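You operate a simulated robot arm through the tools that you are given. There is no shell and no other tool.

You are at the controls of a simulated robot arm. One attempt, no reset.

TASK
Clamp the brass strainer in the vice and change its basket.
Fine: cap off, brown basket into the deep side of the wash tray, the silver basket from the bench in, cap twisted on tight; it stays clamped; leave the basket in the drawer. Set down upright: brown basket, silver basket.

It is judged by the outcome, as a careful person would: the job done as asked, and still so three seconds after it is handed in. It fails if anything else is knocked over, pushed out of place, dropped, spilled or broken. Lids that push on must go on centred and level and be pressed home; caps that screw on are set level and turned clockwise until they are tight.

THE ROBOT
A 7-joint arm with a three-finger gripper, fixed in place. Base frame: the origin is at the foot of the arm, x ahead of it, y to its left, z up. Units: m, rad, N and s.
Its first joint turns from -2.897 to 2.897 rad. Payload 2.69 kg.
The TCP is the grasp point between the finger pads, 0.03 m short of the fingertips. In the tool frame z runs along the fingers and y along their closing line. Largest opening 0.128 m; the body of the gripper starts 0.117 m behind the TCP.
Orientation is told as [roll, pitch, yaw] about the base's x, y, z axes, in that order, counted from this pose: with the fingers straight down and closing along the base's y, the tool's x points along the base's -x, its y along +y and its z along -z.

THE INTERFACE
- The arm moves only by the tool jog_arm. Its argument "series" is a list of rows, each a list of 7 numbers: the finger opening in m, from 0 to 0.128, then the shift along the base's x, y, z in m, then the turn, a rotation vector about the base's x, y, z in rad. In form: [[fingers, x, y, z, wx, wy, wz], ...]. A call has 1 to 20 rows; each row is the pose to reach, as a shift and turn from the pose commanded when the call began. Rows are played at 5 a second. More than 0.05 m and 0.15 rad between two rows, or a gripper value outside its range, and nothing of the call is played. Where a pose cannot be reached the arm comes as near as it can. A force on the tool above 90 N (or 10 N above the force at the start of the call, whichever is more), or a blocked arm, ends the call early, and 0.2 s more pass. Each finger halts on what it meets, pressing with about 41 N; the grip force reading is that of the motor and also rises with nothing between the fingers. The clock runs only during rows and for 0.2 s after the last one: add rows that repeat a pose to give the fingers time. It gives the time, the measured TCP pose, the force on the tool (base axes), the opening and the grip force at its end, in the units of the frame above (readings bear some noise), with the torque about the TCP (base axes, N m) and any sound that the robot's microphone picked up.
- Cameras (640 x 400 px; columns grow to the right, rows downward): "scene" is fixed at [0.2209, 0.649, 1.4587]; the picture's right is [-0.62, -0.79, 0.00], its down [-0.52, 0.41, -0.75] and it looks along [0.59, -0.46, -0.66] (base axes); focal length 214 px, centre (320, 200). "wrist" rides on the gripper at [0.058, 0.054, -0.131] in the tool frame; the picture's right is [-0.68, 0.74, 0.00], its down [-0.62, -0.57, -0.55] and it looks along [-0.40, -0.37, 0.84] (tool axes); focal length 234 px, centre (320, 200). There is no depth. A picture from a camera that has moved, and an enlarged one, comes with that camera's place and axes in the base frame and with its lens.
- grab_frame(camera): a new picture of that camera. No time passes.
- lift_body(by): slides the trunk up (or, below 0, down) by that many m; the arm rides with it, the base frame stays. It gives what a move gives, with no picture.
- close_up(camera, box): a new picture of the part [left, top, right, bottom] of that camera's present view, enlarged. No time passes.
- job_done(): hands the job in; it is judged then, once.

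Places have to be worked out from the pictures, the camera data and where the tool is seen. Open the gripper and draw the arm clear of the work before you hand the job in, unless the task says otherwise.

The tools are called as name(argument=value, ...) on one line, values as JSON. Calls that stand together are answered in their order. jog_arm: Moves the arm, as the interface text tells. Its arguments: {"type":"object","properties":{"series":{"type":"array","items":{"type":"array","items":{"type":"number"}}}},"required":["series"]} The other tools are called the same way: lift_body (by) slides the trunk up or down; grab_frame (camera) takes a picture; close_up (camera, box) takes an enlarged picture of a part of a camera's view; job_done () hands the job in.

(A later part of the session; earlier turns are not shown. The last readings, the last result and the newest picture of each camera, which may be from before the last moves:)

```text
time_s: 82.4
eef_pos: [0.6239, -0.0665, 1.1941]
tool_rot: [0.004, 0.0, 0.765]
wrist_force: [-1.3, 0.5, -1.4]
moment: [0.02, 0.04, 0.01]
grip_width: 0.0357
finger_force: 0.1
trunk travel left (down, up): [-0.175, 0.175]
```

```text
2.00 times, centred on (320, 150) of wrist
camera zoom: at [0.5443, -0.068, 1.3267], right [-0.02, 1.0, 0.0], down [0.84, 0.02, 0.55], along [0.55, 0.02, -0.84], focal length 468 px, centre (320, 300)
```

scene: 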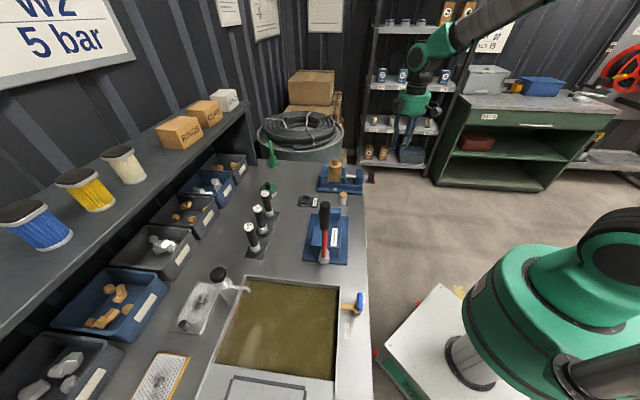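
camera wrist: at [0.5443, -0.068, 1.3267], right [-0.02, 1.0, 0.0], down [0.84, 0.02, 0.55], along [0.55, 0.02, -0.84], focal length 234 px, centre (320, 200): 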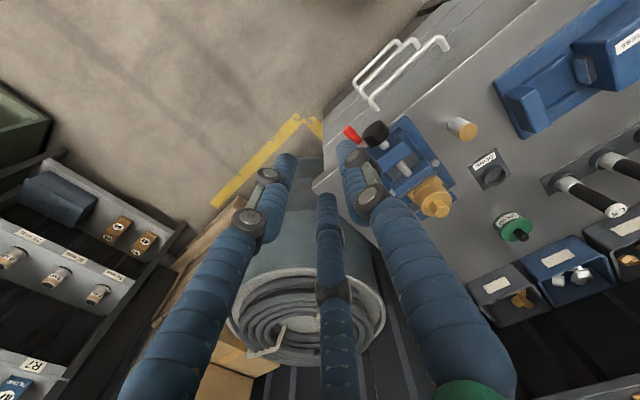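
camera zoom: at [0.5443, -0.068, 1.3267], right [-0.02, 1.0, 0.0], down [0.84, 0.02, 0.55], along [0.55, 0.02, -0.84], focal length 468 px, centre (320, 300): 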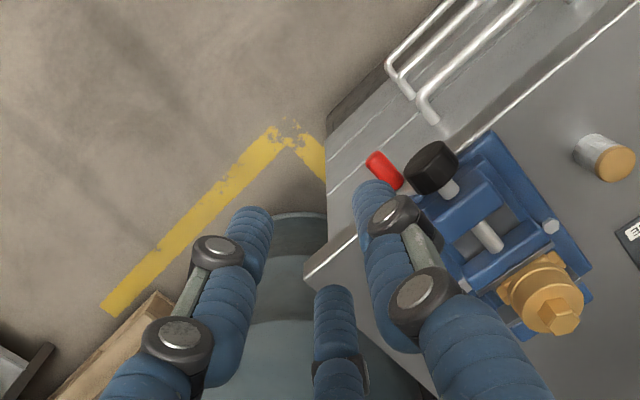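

Row steps were too long. I repeat the move with shorter steps.

jog_arm(series=[[0.06, 0.021, 0.029, 0, 0, 0, 0], [0.08, 0.042, 0.057, -0.01, 0, 0, 0], [0.08, 0.063, 0.086, -0.02, 0, 0, 0], [0.08, 0.083, 0.114, -0.03, 0, 0, 0], [0.08, 0.104, 0.143, -0.04, 0, 0, 0], [0.08, 0.125, 0.172, -0.05, 0, 0, 0], [0.08, 0.1446, 0.2, -0.06, 0, 0, 0], [0.08, 0.1446, 0.2059, -0.09, 0, 0, 0], [0.08, 0.1446, 0.2059, -0.1, 0, 0, 0]])

grab_frame(camera="wrist")

close_up(camera="wrist", box=[230, 70, 410, 250])

close_up(camera="scene", box=[315, 120, 385, 190])

```text
time_s: 84.4
eef_pos: [0.7676, 0.138, 1.0954]
tool_rot: [0.004, 0.0, 0.767]
wrist_force: [0.9, -0.1, 0.8]
moment: [0.02, 0.02, 0.0]
grip_width: 0.0802
finger_force: 0.1
trunk travel left (down, up): [-0.175, 0.175]
```

```text
taken
camera wrist: at [0.6883, 0.1363, 1.2271], right [-0.02, 1.0, 0.0], down [0.84, 0.02, 0.55], along [0.55, 0.02, -0.84], focal length 234 px, centre (320, 200)
```

wrist: 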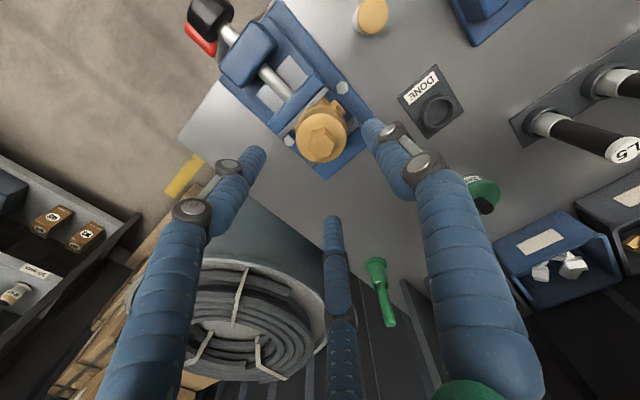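

```text
2.22 times, centred on (320, 160) of wrist
camera zoom: at [0.6883, 0.1363, 1.2271], right [-0.02, 1.0, 0.0], down [0.84, 0.02, 0.55], along [0.55, 0.02, -0.84], focal length 520 px, centre (320, 289)
```

zoom: 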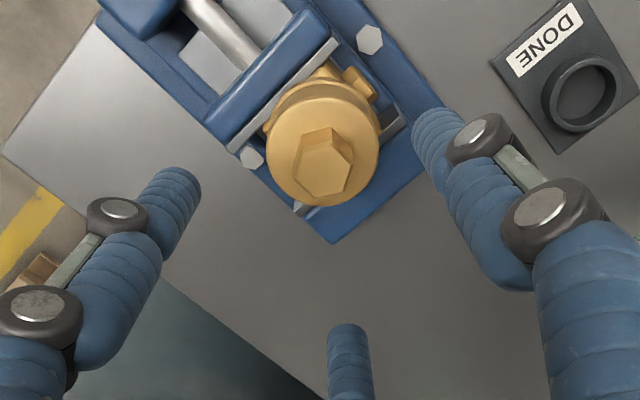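

```text
5.71 times, centred on (350, 155) of scene
camera zoom: at [0.2209, 0.649, 1.4587], right [-0.62, -0.79, 0.0], down [-0.52, 0.41, -0.75], along [0.59, -0.46, -0.66], focal length 1226 px, centre (149, 457)
```

zoom: 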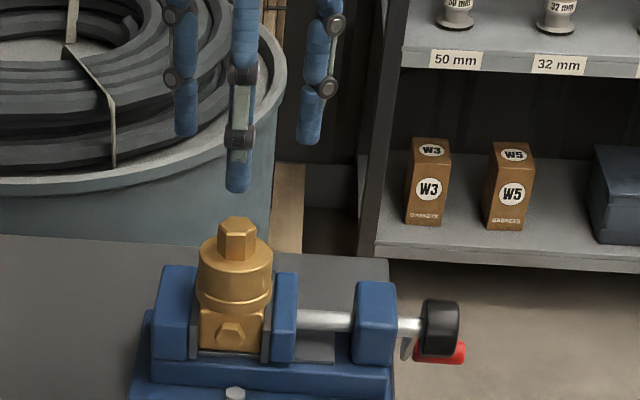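

The cap axis is near (0.766, 0.1385) with the hex top at about z 1.02. I lower the open fingers around the cap to the same grip height as before.

jog_arm(series=[[0.08, -0.0015, 0.0004, -0.03, 0, 0, 0], [0.08, -0.0015, 0.0004, -0.06, 0, 0, 0], [0.08, -0.0015, 0.0004, -0.085, 0, 0, 0], [0.08, -0.0015, 0.0004, -0.105, 0, 0, 0], [0.07, -0.0015, 0.0004, -0.105, 0, 0, 0], [0.06, -0.0015, 0.0004, -0.105, 0, 0, 0], [0.06, -0.0015, 0.0004, -0.105, 0, 0, 0]])

close_up(camera="wrist", box=[230, 70, 410, 250])

close_up(camera="scene", box=[325, 130, 375, 180])

```text
time_s: 86.0
eef_pos: [0.7674, 0.1398, 0.9921]
tool_rot: [0.002, 0.0, 0.766]
wrist_force: [-0.1, 0.6, 0.3]
moment: [0.02, 0.01, 0.0]
grip_width: 0.0596
finger_force: 0.0
trunk travel left (down, up): [-0.175, 0.175]
```

```text
2.22 times, centred on (320, 160) of wrist
camera zoom: at [0.688, 0.1375, 1.1237], right [-0.02, 1.0, 0.0], down [0.84, 0.02, 0.55], along [0.55, 0.02, -0.84], focal length 520 px, centre (320, 289)
```

zoom: 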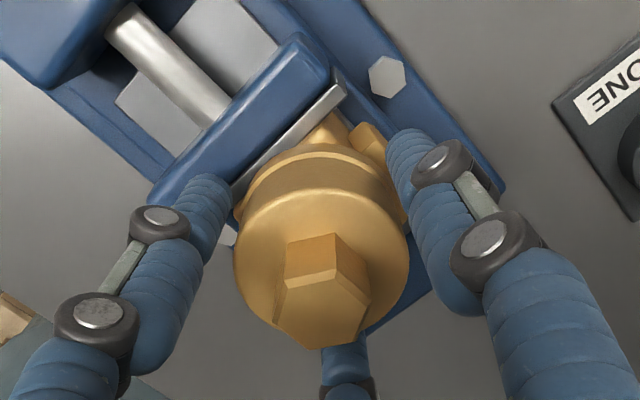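

```text
8.00 times, centred on (350, 155) of scene
camera zoom: at [0.2209, 0.649, 1.4587], right [-0.62, -0.79, 0.0], down [-0.52, 0.41, -0.75], along [0.59, -0.46, -0.66], focal length 1716 px, centre (80, 560)
```

zoom: 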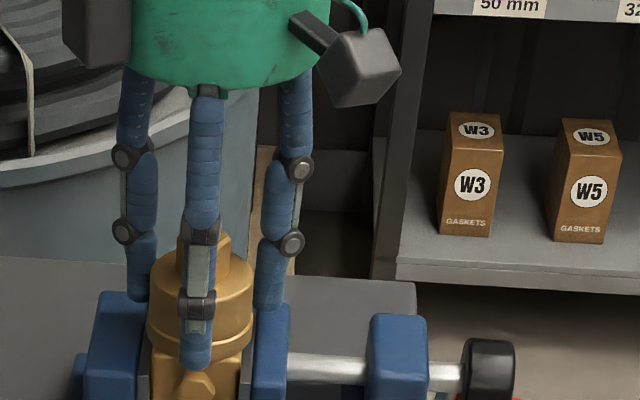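

The scene view shows the finger aligned with the cap within about 3 mm. I lower 6 mm more and close on the cap, reading the side forces to centre.

jog_arm(series=[[0.06, 0, 0, -0.006, 0, 0, 0], [0.055, 0, 0, -0.006, 0, 0, 0], [0.05, 0, 0, -0.006, 0, 0, 0], [0.05, 0, 0, -0.006, 0, 0, 0]])

```text
time_s: 87.0
eef_pos: [0.7674, 0.1402, 0.9843]
tool_rot: [0.003, 0.0, 0.766]
wrist_force: [6.6, 3.5, -0.2]
moment: [0.06, -0.2, 0.11]
grip_width: 0.0559
finger_force: 3.7
trunk travel left (down, up): [-0.175, 0.175]
```

Contact on the cap is confirmed (Ø ≈ 0.055). The fingertips must clear the jaw tops when turning, so I open, rise to z ≈ 0.998, and pre-rotate the wrist clockwise to gain range for unscrewing.

jog_arm(series=[[0.07, 0, 0, 0, 0, 0, 0], [0.08, 0, 0, 0.006, 0, 0, 0], [0.08, 0, 0, 0.013, 0, 0, 0], [0.08, 0, 0, 0.013, 0, 0, -0.14], [0.08, 0, 0, 0.013, 0, 0, -0.28], [0.08, 0, 0, 0.013, 0, 0, -0.42], [0.08, 0, 0, 0.013, 0, 0, -0.56], [0.08, 0, 0, 0.013, 0, 0, -0.7], [0.08, 0, 0, 0.013, 0, 0, -0.84], [0.08, 0, 0, 0.013, 0, 0, -0.98], [0.08, 0, 0, 0.013, 0, 0, -1.12], [0.08, 0, 0, 0.013, 0, 0, -1.26], [0.08, 0, 0, 0.013, 0, 0, -1.4], [0.08, 0, 0, 0.013, 0, 0, -1.54]])

close_up(camera="wrist", box=[230, 70, 410, 250])

close_up(camera="scene", box=[325, 130, 375, 180])

```text
time_s: 90.0
eef_pos: [0.7679, 0.1396, 0.9973]
tool_rot: [0.002, 0.0, -0.775]
wrist_force: [0.1, 0.2, 0.4]
moment: [-0.05, -0.01, 0.04]
grip_width: 0.0799
finger_force: 0.0
trunk travel left (down, up): [-0.175, 0.175]
```

```text
2.22 times, centred on (320, 160) of wrist
camera zoom: at [0.7624, 0.2193, 1.1293], right [1.0, 0.05, 0.0], down [0.04, -0.84, 0.55], along [0.03, -0.55, -0.84], focal length 520 px, centre (320, 289)
```

zoom: 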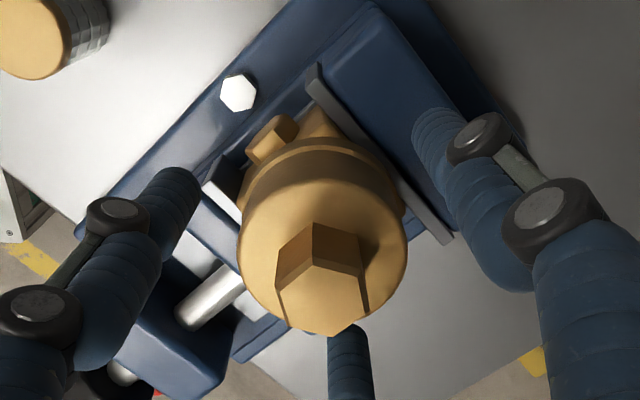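

```text
8.00 times, centred on (350, 155) of scene
camera zoom: at [0.2209, 0.649, 1.4587], right [-0.62, -0.79, 0.0], down [-0.52, 0.41, -0.75], along [0.59, -0.46, -0.66], focal length 1716 px, centre (80, 560)
```

zoom: 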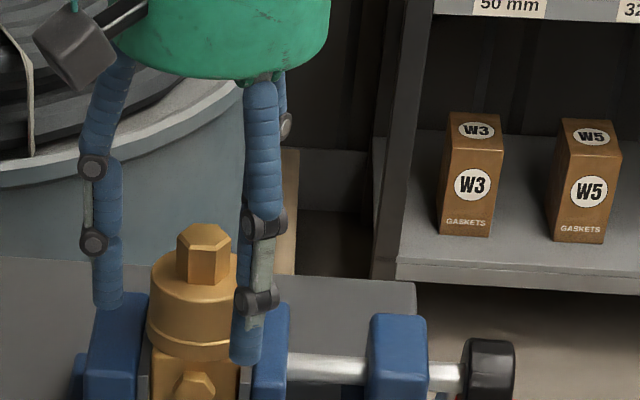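

In this orthogonal view the cap is centred within about 1 mm. I close fully on the cap and wait for full grip force.

jog_arm(series=[[0.06, -0.001, 0, 0, 0, 0, 0], [0.04, -0.001, 0, 0, 0, 0, 0], [0.02, -0.001, 0, 0, 0, 0, 0], [0.02, -0.001, 0, 0, 0, 0, 0], [0.02, -0.001, 0, 0, 0, 0, 0], [0.02, -0.001, 0, 0, 0, 0, 0], [0.02, -0.001, 0, 0, 0, 0, 0]])

```text
time_s: 91.6
eef_pos: [0.7659, 0.1412, 0.9982]
tool_rot: [0.005, 0.0, -0.773]
wrist_force: [2.8, -1.1, 0.6]
moment: [0.01, -0.07, 0.02]
grip_width: 0.0548
finger_force: 40.9
trunk travel left (down, up): [-0.175, 0.175]
```

The forces are near zero with a full 41 N grip. I twist counter-clockwise 0.5 rad as a test.

jog_arm(series=[[0.02, 0, 0, 0, 0, 0, 0.1], [0.02, 0, 0, 0, 0, 0, 0.2], [0.02, 0, 0, 0, 0, 0, 0.3], [0.02, 0, 0, 0, 0, 0, 0.4], [0.02, 0, 0, 0, 0, 0, 0.5]])

close_up(camera="scene", box=[325, 130, 375, 180])

close_up(camera="wrist", box=[230, 70, 410, 250])

```text
time_s: 92.8
eef_pos: [0.7654, 0.1411, 0.997]
tool_rot: [0.004, 0.0, -0.273]
wrist_force: [2.6, -3.7, 4.2]
moment: [-0.16, -0.12, -0.05]
grip_width: 0.0546
finger_force: 40.9
trunk travel left (down, up): [-0.175, 0.175]
```

```text
8.00 times, centred on (350, 155) of scene
camera zoom: at [0.2209, 0.649, 1.4587], right [-0.62, -0.79, 0.0], down [-0.52, 0.41, -0.75], along [0.59, -0.46, -0.66], focal length 1716 px, centre (80, 560)
```

zoom: 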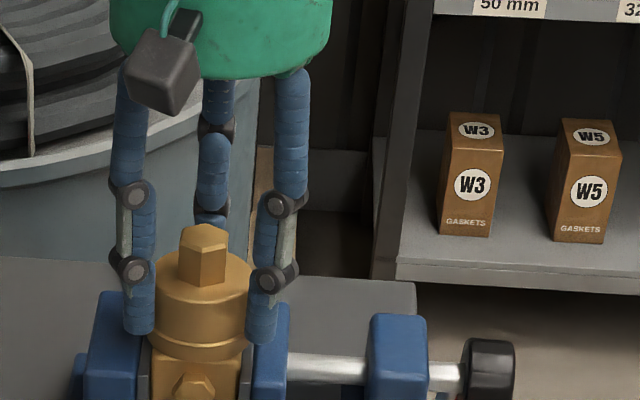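

```text
2.22 times, centred on (320, 160) of wrist
camera zoom: at [0.7235, 0.2076, 1.1298], right [0.85, 0.53, 0.0], down [0.44, -0.71, 0.55], along [0.29, -0.46, -0.84], focal length 520 px, centre (320, 289)
```

zoom: 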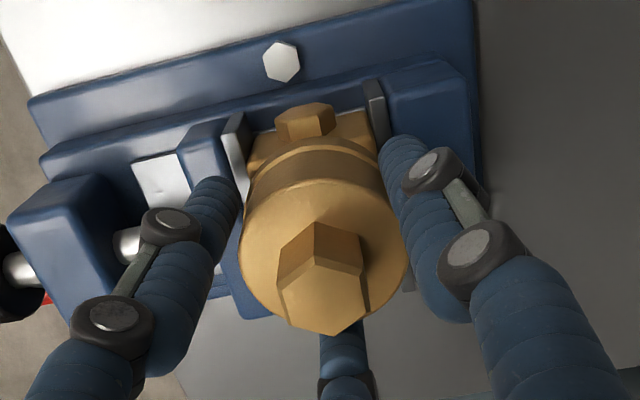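

The cap turned with the hand at almost no torque and the block stayed put. I continue unscrewing, letting the hand rise slightly.

jog_arm(series=[[0.02, 0, 0, 0.0002, 0, 0, 0.12], [0.02, 0, 0, 0.0004, 0, 0, 0.24], [0.02, 0, 0, 0.0006, 0, 0, 0.36], [0.02, 0, 0, 0.0008, 0, 0, 0.48], [0.02, 0, 0, 0.001, 0, 0, 0.6], [0.02, 0, 0, 0.0012, 0, 0, 0.72], [0.02, 0, 0, 0.0014, 0, 0, 0.84], [0.02, 0, 0, 0.0016, 0, 0, 0.96], [0.02, 0, 0, 0.0018, 0, 0, 1.08], [0.02, 0, 0, 0.002, 0, 0, 1.2], [0.02, 0, 0, 0.0022, 0, 0, 1.32], [0.02, 0, 0, 0.0024, 0, 0, 1.44], [0.02, 0, 0, 0.0026, 0, 0, 1.56], [0.02, 0, 0, 0.0028, 0, 0, 1.68], [0.02, 0, 0, 0.003, 0, 0, 1.8]])

close_up(camera="scene", box=[325, 130, 375, 180])

close_up(camera="wrist", box=[230, 70, 410, 250])

```text
time_s: 96.0
eef_pos: [0.7667, 0.1395, 1.0003]
tool_rot: [0.004, -0.001, 1.525]
wrist_force: [1.5, 0.3, -1.4]
moment: [0.01, 0.01, 0.04]
grip_width: 0.0539
finger_force: 41.8
trunk travel left (down, up): [-0.175, 0.175]
```

```text
8.00 times, centred on (350, 155) of scene
camera zoom: at [0.2209, 0.649, 1.4587], right [-0.62, -0.79, 0.0], down [-0.52, 0.41, -0.75], along [0.59, -0.46, -0.66], focal length 1716 px, centre (80, 560)
```

zoom: 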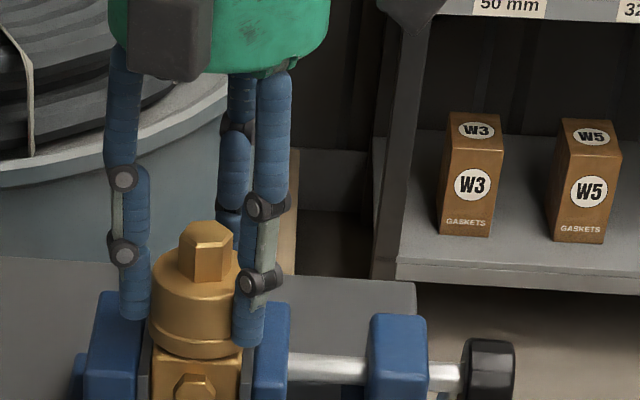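

```text
2.22 times, centred on (320, 160) of wrist
camera zoom: at [0.7101, 0.0843, 1.1323], right [-0.71, 0.71, 0.0], down [0.59, 0.59, 0.55], along [0.38, 0.39, -0.84], focal length 520 px, centre (320, 289)
```

zoom: 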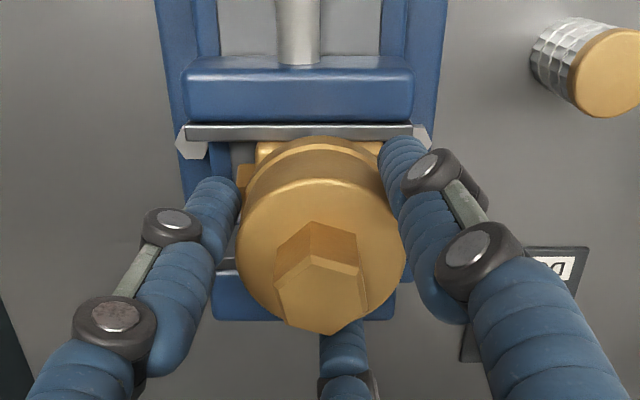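

2.3 rad turned so far, smoothly. I test whether the cap is free by lifting 3 mm and reading the force.

jog_arm(series=[[0.02, 0, 0, 0.0015, 0, 0, 0.1], [0.02, 0, 0, 0.003, 0, 0, 0.2], [0.02, 0, 0, 0.003, 0, 0, 0.2]])

```text
time_s: 96.8
eef_pos: [0.7658, 0.141, 1.0037]
tool_rot: [0.002, -0.001, 1.727]
wrist_force: [0.5, -0.4, 0.2]
moment: [0.0, 0.0, -0.01]
grip_width: 0.0538
finger_force: 41.0
trunk travel left (down, up): [-0.175, 0.175]
```

No resistance while lifting. I look to see whether the cap has come up.

close_up(camera="scene", box=[325, 130, 375, 180])

jog_arm(series=[[0.02, 0, 0, 0.003, 0, 0, 0.1], [0.02, 0, 0, 0.006, 0, 0, 0.2], [0.02, 0, 0, 0.006, 0, 0, 0.2]])

close_up(camera="scene", box=[325, 130, 375, 180])

```text
8.00 times, centred on (350, 155) of scene
camera zoom: at [0.2209, 0.649, 1.4587], right [-0.62, -0.79, 0.0], down [-0.52, 0.41, -0.75], along [0.59, -0.46, -0.66], focal length 1716 px, centre (80, 560)
```

zoom: 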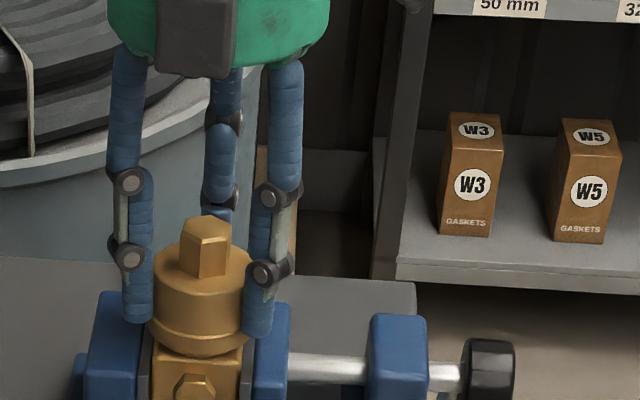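

```text
time_s: 97.6
eef_pos: [0.7652, 0.1412, 1.0094]
tool_rot: [0.005, -0.002, 1.928]
wrist_force: [-0.5, 0.2, -0.3]
moment: [0.01, 0.03, -0.02]
grip_width: 0.0536
finger_force: 41.3
trunk travel left (down, up): [-0.175, 0.175]
```

```text
8.00 times, centred on (350, 155) of scene
camera zoom: at [0.2209, 0.649, 1.4587], right [-0.62, -0.79, 0.0], down [-0.52, 0.41, -0.75], along [0.59, -0.46, -0.66], focal length 1716 px, centre (80, 560)
```

zoom: 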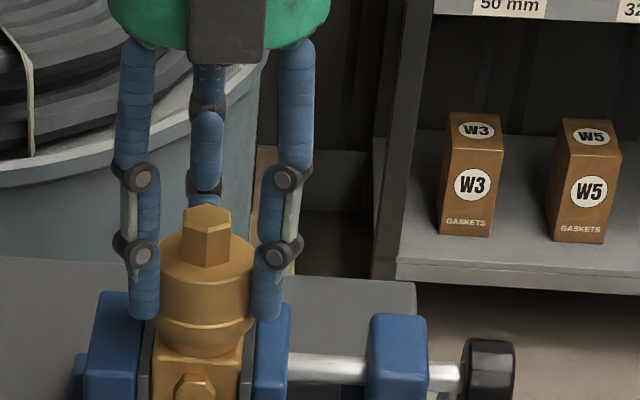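

The cap is coming up freely. I lift it higher and look at what is beneath.

jog_arm(series=[[0.02, 0, 0, 0.01, 0, 0, 0], [0.02, 0, 0, 0.02, 0, 0, 0], [0.02, 0, 0, 0.04, 0, 0, 0], [0.02, 0, 0, 0.06, 0, 0, 0]])

close_up(camera="scene", box=[315, 110, 385, 180])

grab_frame(camera="wrist")

```text
time_s: 98.6
eef_pos: [0.7651, 0.1401, 1.0707]
tool_rot: [0.004, -0.001, 1.926]
wrist_force: [-0.3, 0.1, 0.1]
moment: [0.01, 0.01, 0.02]
grip_width: 0.0537
finger_force: 41.0
trunk travel left (down, up): [-0.175, 0.175]
```

```text
5.71 times, centred on (350, 145) of scene
camera zoom: at [0.2209, 0.649, 1.4587], right [-0.62, -0.79, 0.0], down [-0.52, 0.41, -0.75], along [0.59, -0.46, -0.66], focal length 1226 px, centre (149, 514)
```

zoom: 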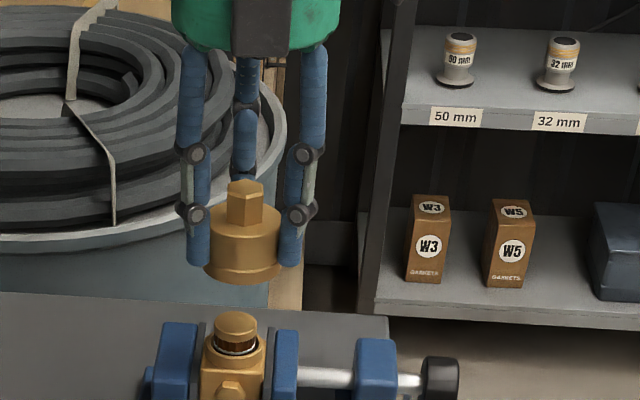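

```text
taken
camera wrist: at [0.7355, 0.0665, 1.2019], right [-0.93, 0.38, 0.0], down [0.32, 0.77, 0.55], along [0.2, 0.51, -0.84], focal length 234 px, centre (320, 200)
```

wrist: 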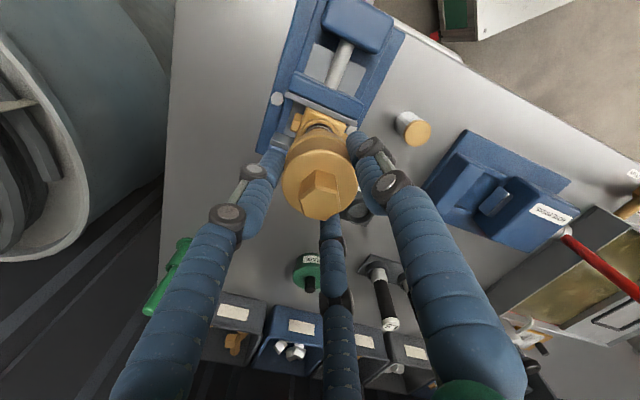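

The cap is off and the brown basket is visible in the body. I carry the cap to the clear bench area behind the vice at about (0.885, 0.225), unwinding the wrist on the way.

jog_arm(series=[[0.02, 0, 0, 0.03, 0, 0, 0], [0.02, 0.02, 0.014, 0.03, 0, 0, -0.14], [0.02, 0.04, 0.028, 0.03, 0, 0, -0.28], [0.02, 0.06, 0.043, 0.03, 0, 0, -0.42], [0.02, 0.08, 0.057, 0.03, 0, 0, -0.56], [0.02, 0.1, 0.071, 0.03, 0, 0, -0.7], [0.02, 0.12, 0.085, 0.03, 0, 0, -0.84], [0.02, 0.12, 0.085, 0.0, 0, 0, -0.98], [0.02, 0.12, 0.085, -0.04, 0, 0, -1.12], [0.02, 0.12, 0.085, -0.08, 0, 0, -1.16], [0.02, 0.12, 0.085, -0.11, 0, 0, -1.16]])

grab_frame(camera="wrist")

close_up(camera="scene", box=[275, 110, 375, 200])

```text
time_s: 101.0
eef_pos: [0.8866, 0.2253, 0.9606]
tool_rot: [0.006, 0.001, 0.767]
wrist_force: [0.1, 0.5, -0.2]
moment: [-0.01, 0.04, -0.02]
grip_width: 0.0538
finger_force: 40.8
trunk travel left (down, up): [-0.175, 0.175]
```

```text
taken
camera wrist: at [0.8074, 0.224, 1.0926], right [-0.02, 1.0, 0.0], down [0.84, 0.02, 0.55], along [0.55, 0.01, -0.84], focal length 234 px, centre (320, 200)
```

wrist: 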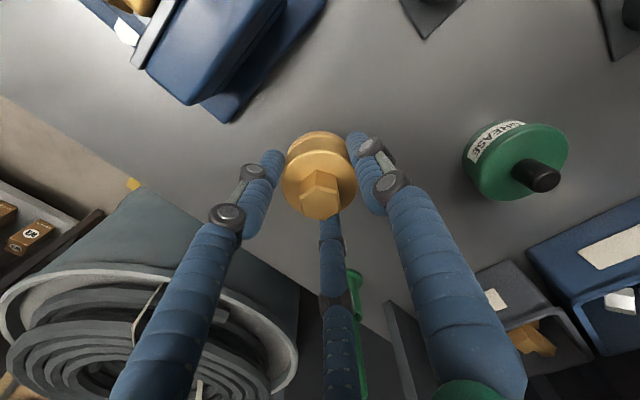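

```text
4.44 times, centred on (325, 155) of scene
camera zoom: at [0.2209, 0.649, 1.4587], right [-0.62, -0.79, 0.0], down [-0.52, 0.41, -0.75], along [0.59, -0.46, -0.66], focal length 953 px, centre (298, 400)
```

zoom: 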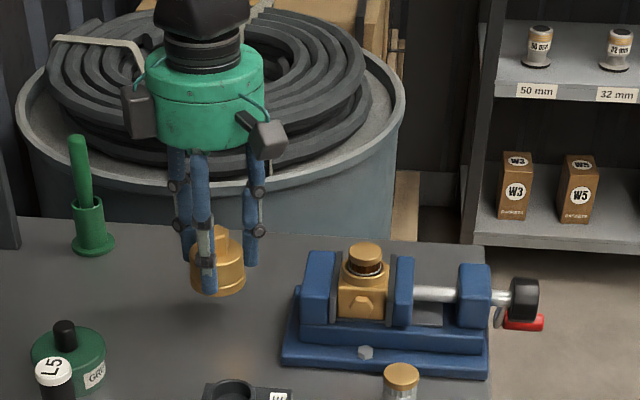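

The spot is clear. I lower the cap to the bench gently.

jog_arm(series=[[0.02, 0, 0, -0.012, 0, 0, 0], [0.02, 0, 0, -0.02, 0, 0, 0], [0.02, 0, 0, -0.025, 0, 0, 0], [0.02, 0, 0, -0.029, 0, 0, 0]])

```text
time_s: 102.0
eef_pos: [0.8859, 0.2246, 0.9285]
tool_rot: [0.004, 0.0, 0.765]
wrist_force: [-0.4, 0.3, -1.0]
moment: [0.0, 0.01, 0.03]
grip_width: 0.0536
finger_force: 40.5
trunk travel left (down, up): [-0.175, 0.175]
```

No contact yet. I continue down in 2 mm steps.

jog_arm(series=[[0.02, 0, 0, -0.003, 0, 0, 0], [0.02, 0, 0, -0.005, 0, 0, 0], [0.02, 0, 0, -0.007, 0, 0, 0]])

close_up(camera="scene", box=[285, 130, 345, 190])

```text
time_s: 102.8
eef_pos: [0.8865, 0.2259, 0.9226]
tool_rot: [0.004, 0.001, 0.766]
wrist_force: [0.4, 0.1, -0.4]
moment: [0.02, 0.02, 0.01]
grip_width: 0.0537
finger_force: 41.2
trunk travel left (down, up): [-0.175, 0.175]
```

```text
6.67 times, centred on (315, 160) of scene
camera zoom: at [0.2209, 0.649, 1.4587], right [-0.62, -0.79, 0.0], down [-0.52, 0.41, -0.75], along [0.59, -0.46, -0.66], focal length 1430 px, centre (353, 467)
```

zoom: 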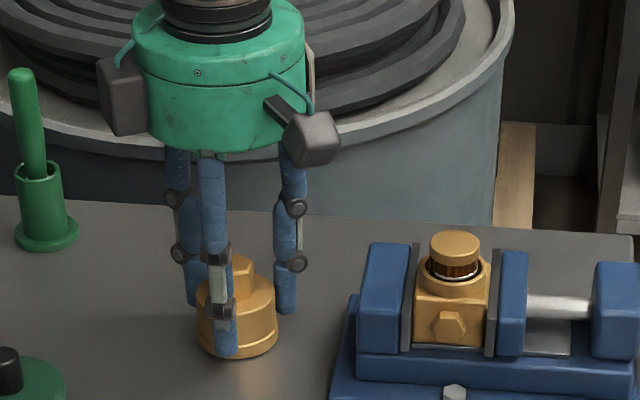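

Still no contact but very near. I keep lowering.

jog_arm(series=[[0.02, 0, 0, -0.003, 0, 0, 0], [0.02, 0, 0, -0.005, 0, 0, 0], [0.02, 0, 0, -0.007, 0, 0, 0]])

```text
time_s: 103.6
eef_pos: [0.8871, 0.2249, 0.9217]
tool_rot: [0.002, -0.004, 0.767]
wrist_force: [-12.5, 0.8, 35.8]
moment: [-0.35, 0.94, 0.0]
grip_width: 0.0537
finger_force: 40.7
trunk travel left (down, up): [-0.175, 0.175]
```

The cap is on the bench (TCP z 0.9217). I relieve the pressure, open and rise.

jog_arm(series=[[0.02, 0, 0, 0.005, 0, 0, 0], [0.045, 0, 0, 0.006, 0, 0, 0], [0.06, 0, 0, 0.006, 0, 0, 0], [0.08, 0, 0, 0.006, 0, 0, 0], [0.08, 0, 0, 0.03, 0, 0, 0], [0.08, 0, 0, 0.07, 0, 0, 0], [0.08, 0, 0, 0.12, 0, 0, 0], [0.08, 0, 0, 0.16, 0, 0, 0]])

close_up(camera="scene", box=[285, 130, 365, 200])

grab_frame(camera="wrist")

```text
time_s: 105.4
eef_pos: [0.8867, 0.2258, 1.0784]
tool_rot: [0.004, 0.0, 0.768]
wrist_force: [-0.7, 0.3, -0.2]
moment: [0.01, -0.02, 0.0]
grip_width: 0.0801
finger_force: 0.1
trunk travel left (down, up): [-0.175, 0.175]
```

```text
5.71 times, centred on (325, 165) of scene
camera zoom: at [0.2209, 0.649, 1.4587], right [-0.62, -0.79, 0.0], down [-0.52, 0.41, -0.75], along [0.59, -0.46, -0.66], focal length 1226 px, centre (291, 400)
```

zoom: 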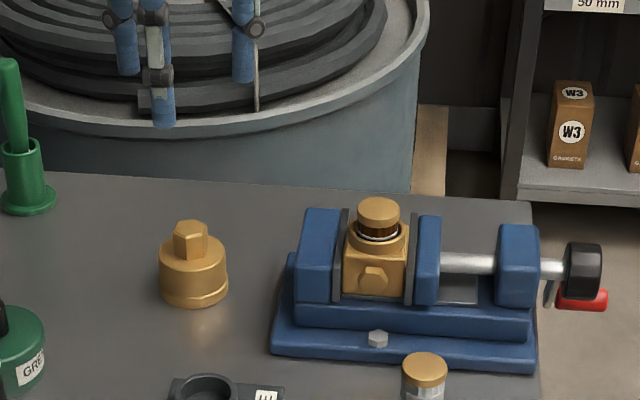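

```text
taken
camera wrist: at [0.8073, 0.2235, 1.2103], right [-0.02, 1.0, 0.0], down [0.84, 0.02, 0.55], along [0.55, 0.01, -0.84], focal length 234 px, centre (320, 200)
```

wrist: 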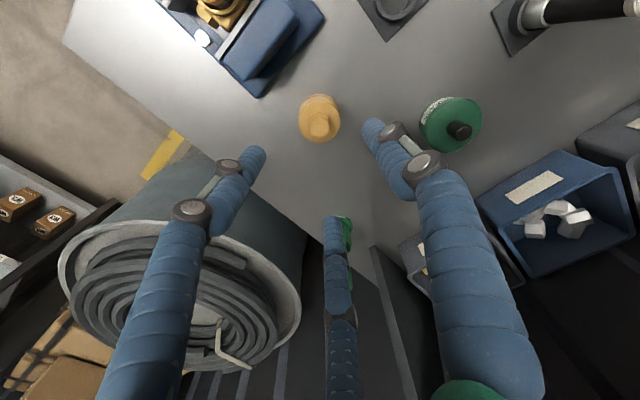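

The cap stands upright at (0.887, 0.2255). Now I move back above the body and look at the brown basket.

jog_arm(series=[[0.08, -0.03, -0.02, 0.01, 0, 0, 0], [0.07, -0.06, -0.042, 0.02, 0, 0, 0], [0.06, -0.09, -0.064, 0.02, 0, 0, 0], [0.05, -0.1212, -0.0853, 0.02, 0, 0, 0], [0.05, -0.1212, -0.0853, 0.0, 0, 0, 0], [0.05, -0.1212, -0.0853, -0.02, 0, 0, 0]])

grab_frame(camera="wrist")

close_up(camera="wrist", box=[260, 90, 380, 210])

close_up(camera="scene", box=[325, 145, 365, 185])

```text
time_s: 106.8
eef_pos: [0.766, 0.1415, 1.0566]
tool_rot: [0.004, 0.0, 0.766]
wrist_force: [0.4, -0.2, 0.3]
moment: [0.01, 0.03, 0.01]
grip_width: 0.0499
finger_force: 0.1
trunk travel left (down, up): [-0.175, 0.175]
```

```text
taken
camera wrist: at [0.6865, 0.1388, 1.1889], right [-0.02, 1.0, 0.0], down [0.84, 0.02, 0.55], along [0.55, 0.01, -0.84], focal length 234 px, centre (320, 200)
```

wrist: 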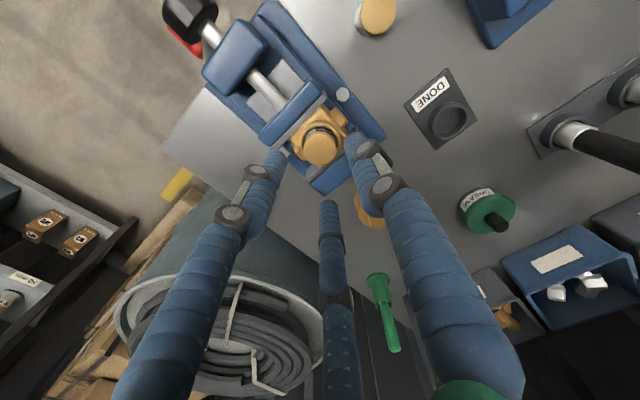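

```text
3.33 times, centred on (320, 150) of wrist
camera zoom: at [0.6865, 0.1388, 1.1889], right [-0.02, 1.0, 0.0], down [0.84, 0.02, 0.55], along [0.55, 0.01, -0.84], focal length 781 px, centre (320, 367)
```

zoom: 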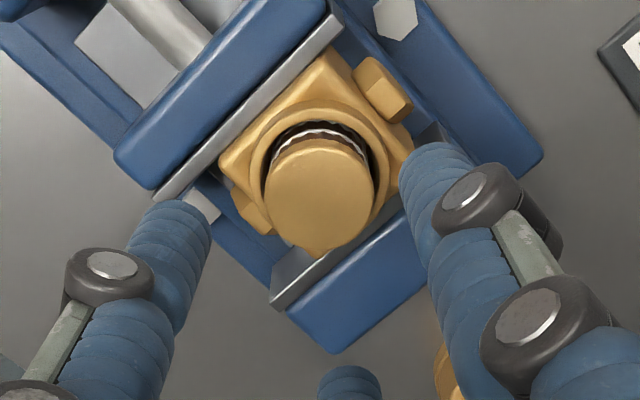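

```text
10.00 times, centred on (345, 165) of scene
camera zoom: at [0.2209, 0.649, 1.4587], right [-0.62, -0.79, 0.0], down [-0.52, 0.41, -0.75], along [0.59, -0.46, -0.66], focal length 2145 px, centre (70, 550)
```

zoom: 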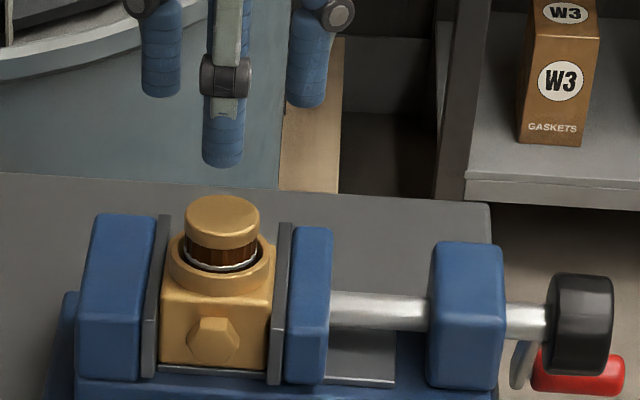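

The basket's brass top is Ø0.030 and stands proud of the collar, with brown mesh below. I descend with the fingertips just above the collar and close on it.

jog_arm(series=[[0.05, -0.001, -0.0007, -0.025, 0, 0, 0], [0.05, -0.001, -0.0007, -0.045, 0, 0, 0], [0.05, -0.001, -0.0007, -0.053, 0, 0, 0], [0.05, -0.001, -0.0007, -0.058, 0, 0, 0], [0.05, -0.001, -0.0007, -0.058, 0, 0, 0]])

close_up(camera="scene", box=[325, 145, 365, 185])

close_up(camera="wrist", box=[250, 100, 390, 240])

```text
time_s: 108.0
eef_pos: [0.7643, 0.1402, 0.9977]
tool_rot: [0.001, 0.0, 0.767]
wrist_force: [0.3, -0.3, 0.7]
moment: [-0.02, 0.01, 0.0]
grip_width: 0.0499
finger_force: 0.1
trunk travel left (down, up): [-0.175, 0.175]
```

```text
10.00 times, centred on (345, 165) of scene
camera zoom: at [0.2209, 0.649, 1.4587], right [-0.62, -0.79, 0.0], down [-0.52, 0.41, -0.75], along [0.59, -0.46, -0.66], focal length 2145 px, centre (70, 550)
```

zoom: 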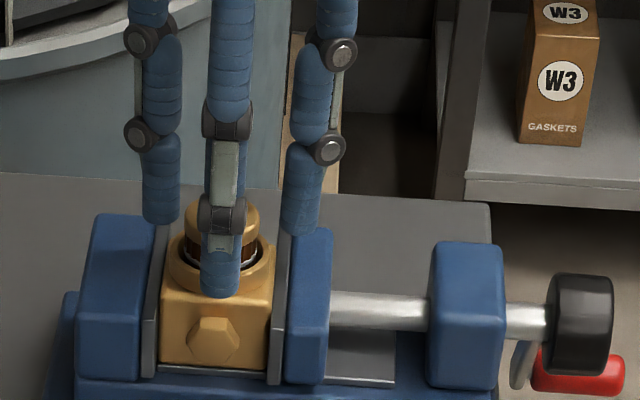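

```text
2.86 times, centred on (320, 170) of wrist
camera zoom: at [0.6843, 0.1385, 1.13], right [-0.02, 1.0, 0.0], down [0.84, 0.02, 0.55], along [0.55, 0.02, -0.84], focal length 669 px, centre (320, 286)
```

zoom: 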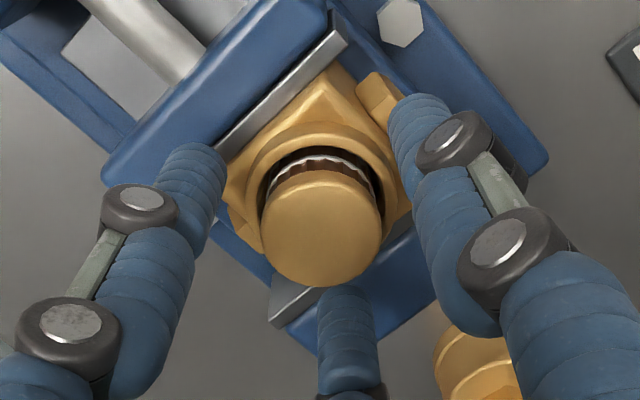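

Aligned. I close on the basket's rim and wait for full force, then pull up slowly.

jog_arm(series=[[0.035, 0, 0, 0, 0, 0, 0], [0.02, 0, 0, 0, 0, 0, 0], [0.01, 0, 0, 0, 0, 0, 0], [0.01, 0, 0, 0, 0, 0, 0], [0.01, 0, 0, 0, 0, 0, 0], [0.01, 0, 0, 0, 0, 0, 0], [0.01, 0, 0, 0, 0, 0, 0]])

jog_arm(series=[[0.01, 0, 0, 0.005, 0, 0, 0], [0.01, 0, 0, 0.01, 0, 0, 0], [0.01, 0, 0, 0.015, 0, 0, 0]])

close_up(camera="scene", box=[325, 145, 365, 185])

```text
time_s: 109.6
eef_pos: [0.7624, 0.1414, 0.9978]
tool_rot: [0.004, 0.0, 0.767]
wrist_force: [0.1, -0.4, 0.0]
moment: [-0.02, 0.01, 0.0]
grip_width: 0.0284
finger_force: 40.7
trunk travel left (down, up): [-0.175, 0.175]
```

```text
time_s: 110.4
eef_pos: [0.7635, 0.1406, 1.0119]
tool_rot: [0.003, -0.001, 0.766]
wrist_force: [-0.2, -0.8, -1.5]
moment: [-0.02, 0.0, 0.02]
grip_width: 0.0284
finger_force: 40.3
trunk travel left (down, up): [-0.175, 0.175]
```

```text
10.00 times, centred on (345, 165) of scene
camera zoom: at [0.2209, 0.649, 1.4587], right [-0.62, -0.79, 0.0], down [-0.52, 0.41, -0.75], along [0.59, -0.46, -0.66], focal length 2145 px, centre (70, 550)
```

zoom: 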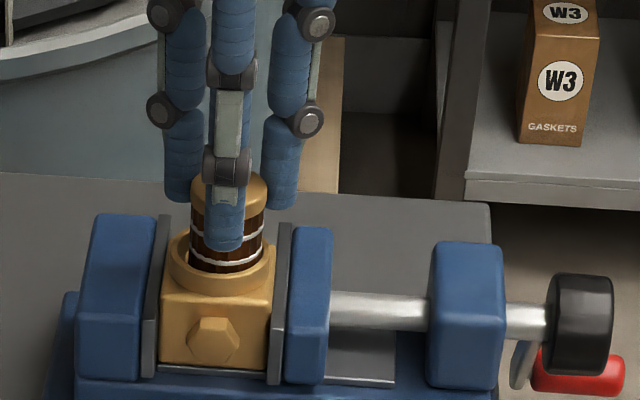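

The brown basket slides out freely. I lift it clear.

jog_arm(series=[[0.01, 0, 0, 0.012, 0, 0, 0], [0.01, 0, 0, 0.025, 0, 0, 0], [0.01, 0, 0, 0.04, 0, 0, 0], [0.01, 0, 0, 0.06, 0, 0, 0], [0.01, 0, 0, 0.09, 0, 0, 0], [0.01, 0, 0, 0.13, 0, 0, 0]])

close_up(camera="scene", box=[315, 100, 385, 190])

grab_frame(camera="wrist")

```text
time_s: 111.8
eef_pos: [0.7638, 0.1401, 1.144]
tool_rot: [0.004, 0.001, 0.767]
wrist_force: [0.1, 0.7, -0.6]
moment: [0.01, 0.06, 0.0]
grip_width: 0.0284
finger_force: 40.9
trunk travel left (down, up): [-0.175, 0.175]
```

```text
4.44 times, centred on (350, 145) of scene
camera zoom: at [0.2209, 0.649, 1.4587], right [-0.62, -0.79, 0.0], down [-0.52, 0.41, -0.75], along [0.59, -0.46, -0.66], focal length 953 px, centre (187, 444)
```

zoom: 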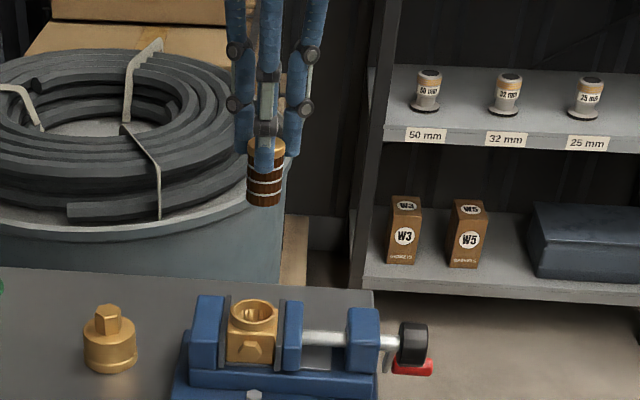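

```text
taken
camera wrist: at [0.6838, 0.1378, 1.2764], right [-0.02, 1.0, 0.0], down [0.84, 0.02, 0.55], along [0.55, 0.02, -0.84], focal length 234 px, centre (320, 200)
```

wrist: 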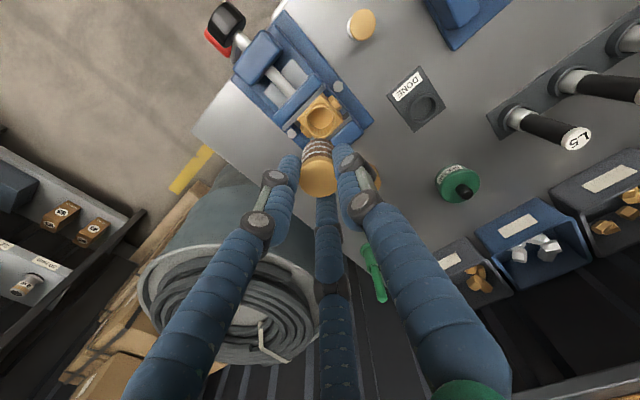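

The basket is about 0.05 m long, with its bottom 0.062 m below the TCP. From the scene view, the liquid well spans f 0.595–0.868 and l 0.015–0.225, centre (0.443, 0.593). The press lever reaches z ≈ 1.10, so I travel at TCP z 1.25.

jog_arm(series=[[0.01, 0, 0, 0.04, 0, 0, 0], [0.01, 0, 0, 0.08, 0, 0, 0], [0.01, 0, 0, 0.11, 0, 0, 0], [0.01, -0.025, 0.035, 0.11, 0, 0, 0], [0.01, -0.05, 0.071, 0.11, 0, 0, 0], [0.01, -0.075, 0.106, 0.11, 0, 0, 0], [0.01, -0.1, 0.141, 0.11, 0, 0, 0], [0.01, -0.125, 0.176, 0.11, 0, 0, 0], [0.01, -0.15, 0.212, 0.11, 0, 0, 0], [0.01, -0.175, 0.247, 0.11, 0, 0, 0], [0.01, -0.2, 0.282, 0.11, 0, 0, 0], [0.01, -0.225, 0.317, 0.11, 0, 0, 0], [0.01, -0.25, 0.353, 0.11, 0, 0, 0], [0.01, -0.275, 0.388, 0.11, 0, 0, 0], [0.01, -0.3, 0.423, 0.11, 0, 0, 0], [0.01, -0.321, 0.4526, 0.11, 0, 0, 0], [0.01, -0.321, 0.4526, 0.08, 0, 0, 0]])

grab_frame(camera="wrist")

grab_frame(camera="scene")

```text
time_s: 115.4
eef_pos: [0.4431, 0.5924, 1.2215]
tool_rot: [0.003, -0.001, 0.767]
wrist_force: [-0.2, 0.4, 0.5]
moment: [-0.04, -0.07, -0.01]
grip_width: 0.0282
finger_force: 41.0
trunk travel left (down, up): [-0.175, 0.175]
```

```text
taken
camera wrist: at [0.3638, 0.5904, 1.3533], right [-0.02, 1.0, 0.0], down [0.84, 0.02, 0.55], along [0.55, 0.02, -0.84], focal length 234 px, centre (320, 200)
```

wrist: 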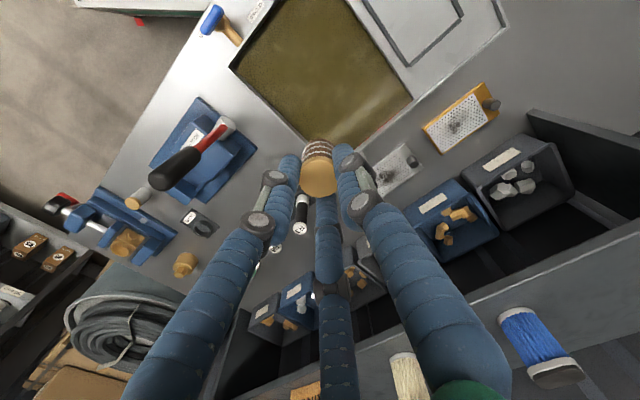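

```text
taken
```

scene: 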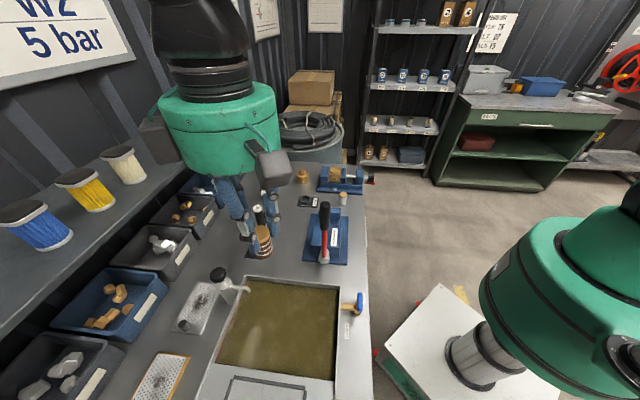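

I zoom into the tray to verify where the basket would land relative to the well walls and spout.

close_up(camera="wrist", box=[190, 0, 510, 200])

close_up(camera="scene", box=[180, 190, 380, 390])

```text
2.00 times, centred on (350, 100) of wrist
camera zoom: at [0.3638, 0.5904, 1.3533], right [-0.02, 1.0, 0.0], down [0.84, 0.02, 0.55], along [0.55, 0.02, -0.84], focal length 468 px, centre (260, 400)
```

zoom: 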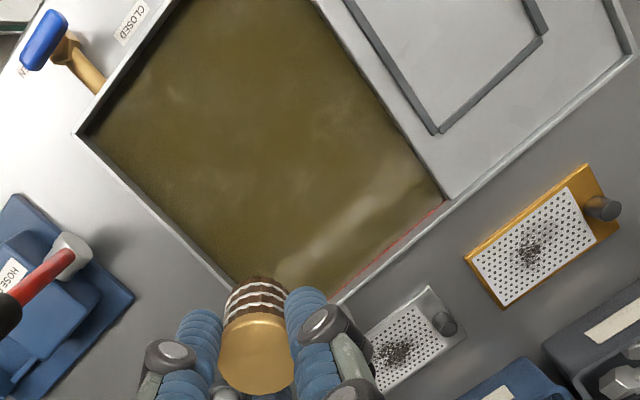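

```text
2.00 times, centred on (280, 290) of scene
camera zoom: at [0.2209, 0.649, 1.4587], right [-0.62, -0.79, 0.0], down [-0.52, 0.41, -0.75], along [0.59, -0.46, -0.66], focal length 429 px, centre (400, 20)
```

zoom: 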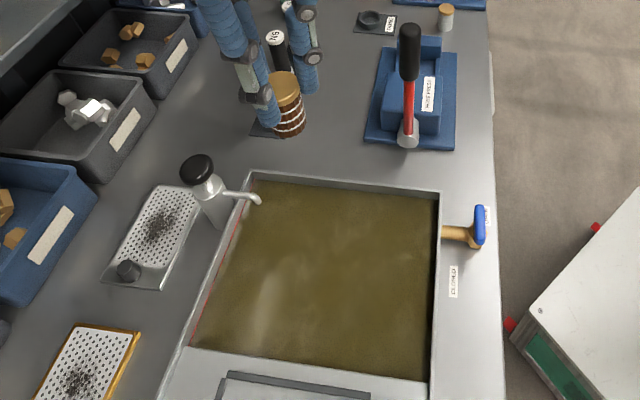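

The well centre from both cameras is about (0.43, 0.595). I choose (0.405, 0.592), clear of the spout, and descend to just above the liquid.

jog_arm(series=[[0.01, -0.038, 0, 0, 0, 0, 0], [0.01, -0.038, 0, -0.045, 0, 0, 0], [0.01, -0.038, 0, -0.09, 0, 0, 0], [0.01, -0.038, 0, -0.135, 0, 0, 0], [0.01, -0.038, 0, -0.18, 0, 0, 0], [0.01, -0.038, 0, -0.22, 0, 0, 0], [0.01, -0.038, 0, -0.25, 0, 0, 0]])

grab_frame(camera="scene")

grab_frame(camera="wrist")

```text
time_s: 117.0
eef_pos: [0.4026, 0.5926, 0.9738]
tool_rot: [0.004, -0.002, 0.767]
wrist_force: [-0.2, 0.0, -0.1]
moment: [0.0, -0.04, 0.0]
grip_width: 0.0287
finger_force: 41.0
trunk travel left (down, up): [-0.175, 0.175]
```

```text
taken
```

scene: 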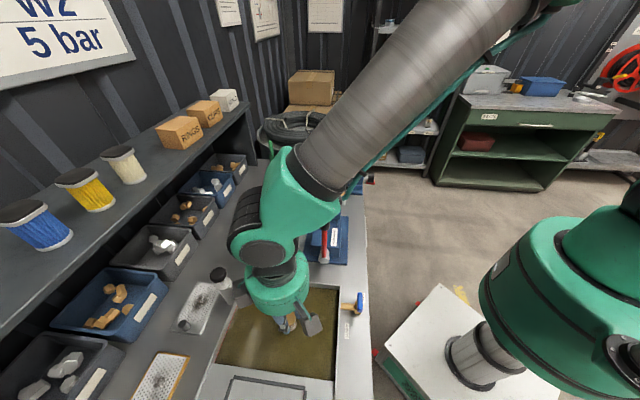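

```text
taken
camera wrist: at [0.3241, 0.5907, 1.1064], right [-0.02, 1.0, 0.0], down [0.84, 0.02, 0.55], along [0.55, 0.02, -0.84], focal length 234 px, centre (320, 200)
```

wrist: 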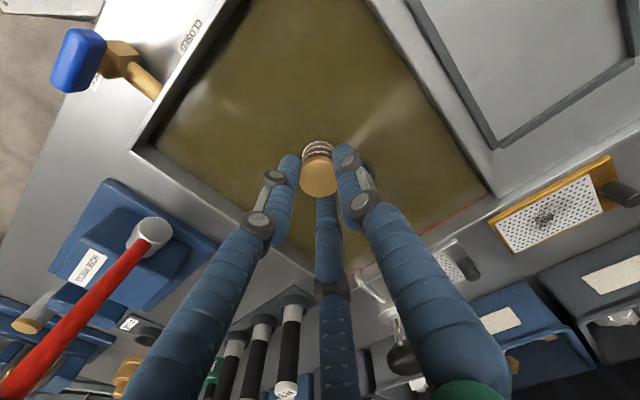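

The basket hangs over the liquid with clearance all round. I lower it in small steps, watching for bottom contact.

jog_arm(series=[[0.01, 0, 0, -0.02, 0, 0, 0], [0.01, 0, 0, -0.035, 0, 0, 0], [0.01, 0, 0, -0.05, 0, 0, 0], [0.01, 0, 0, -0.06, 0, 0, 0]])

grab_frame(camera="wrist")

```text
time_s: 118.0
eef_pos: [0.4049, 0.5934, 0.9172]
tool_rot: [0.006, -0.008, 0.768]
wrist_force: [7.2, 2.3, 52.5]
moment: [-0.8, -0.01, 0.07]
grip_width: 0.0284
finger_force: 41.3
trunk travel left (down, up): [-0.175, 0.175]
```

```text
taken
camera wrist: at [0.3245, 0.5903, 1.0492], right [-0.02, 1.0, 0.01], down [0.84, 0.01, 0.55], along [0.55, 0.02, -0.84], focal length 234 px, centre (320, 200)
```

wrist: 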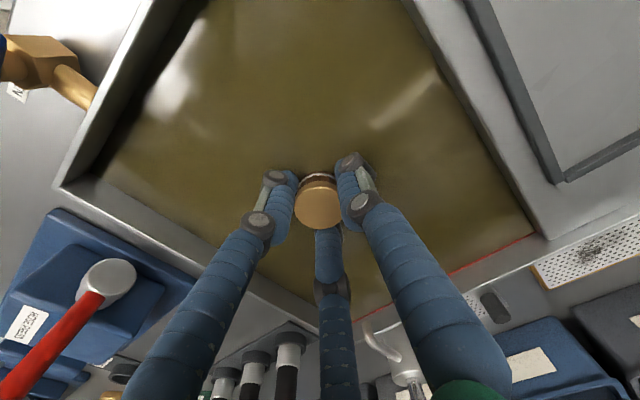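

Bottom contact came early, at TCP z 0.917 (basket bottom ≈ 0.855), so the floor here is shallow under murky liquid. I lift off and will probe elsewhere, since the deep side may be hidden under the liquid.

jog_arm(series=[[0.01, 0, 0, 0.01, 0, 0, 0], [0.01, 0, 0, 0.03, 0, 0, 0], [0.01, 0, 0, 0.06, 0, 0, 0], [0.01, 0, 0, 0.08, 0, 0, 0]])

close_up(camera="wrist", box=[220, 100, 420, 260])

close_up(camera="scene", box=[200, 240, 360, 380])

```text
time_s: 119.0
eef_pos: [0.4049, 0.5927, 0.9936]
tool_rot: [0.004, 0.003, 0.766]
wrist_force: [-0.1, -1.1, -0.7]
moment: [0.0, 0.01, 0.0]
grip_width: 0.0279
finger_force: 40.5
trunk travel left (down, up): [-0.175, 0.175]
```

```text
2.50 times, centred on (320, 180) of wrist
camera zoom: at [0.3254, 0.5903, 1.1259], right [-0.02, 1.0, 0.0], down [0.84, 0.02, 0.55], along [0.55, 0.01, -0.84], focal length 585 px, centre (320, 250)
```

zoom: 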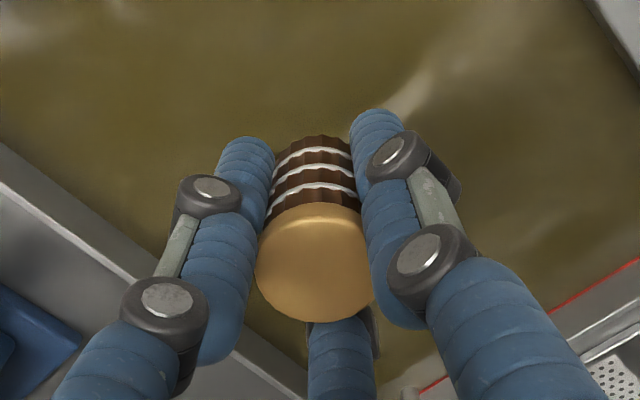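

```text
2.86 times, centred on (280, 310) of scene
camera zoom: at [0.2209, 0.649, 1.4587], right [-0.62, -0.79, 0.0], down [-0.52, 0.41, -0.75], along [0.59, -0.46, -0.66], focal length 613 px, centre (434, -114)
```

zoom: 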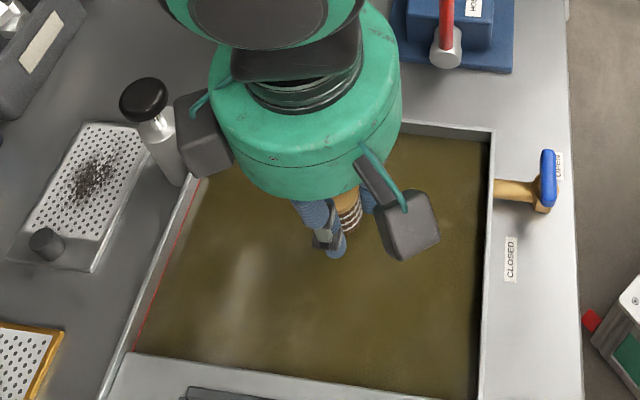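

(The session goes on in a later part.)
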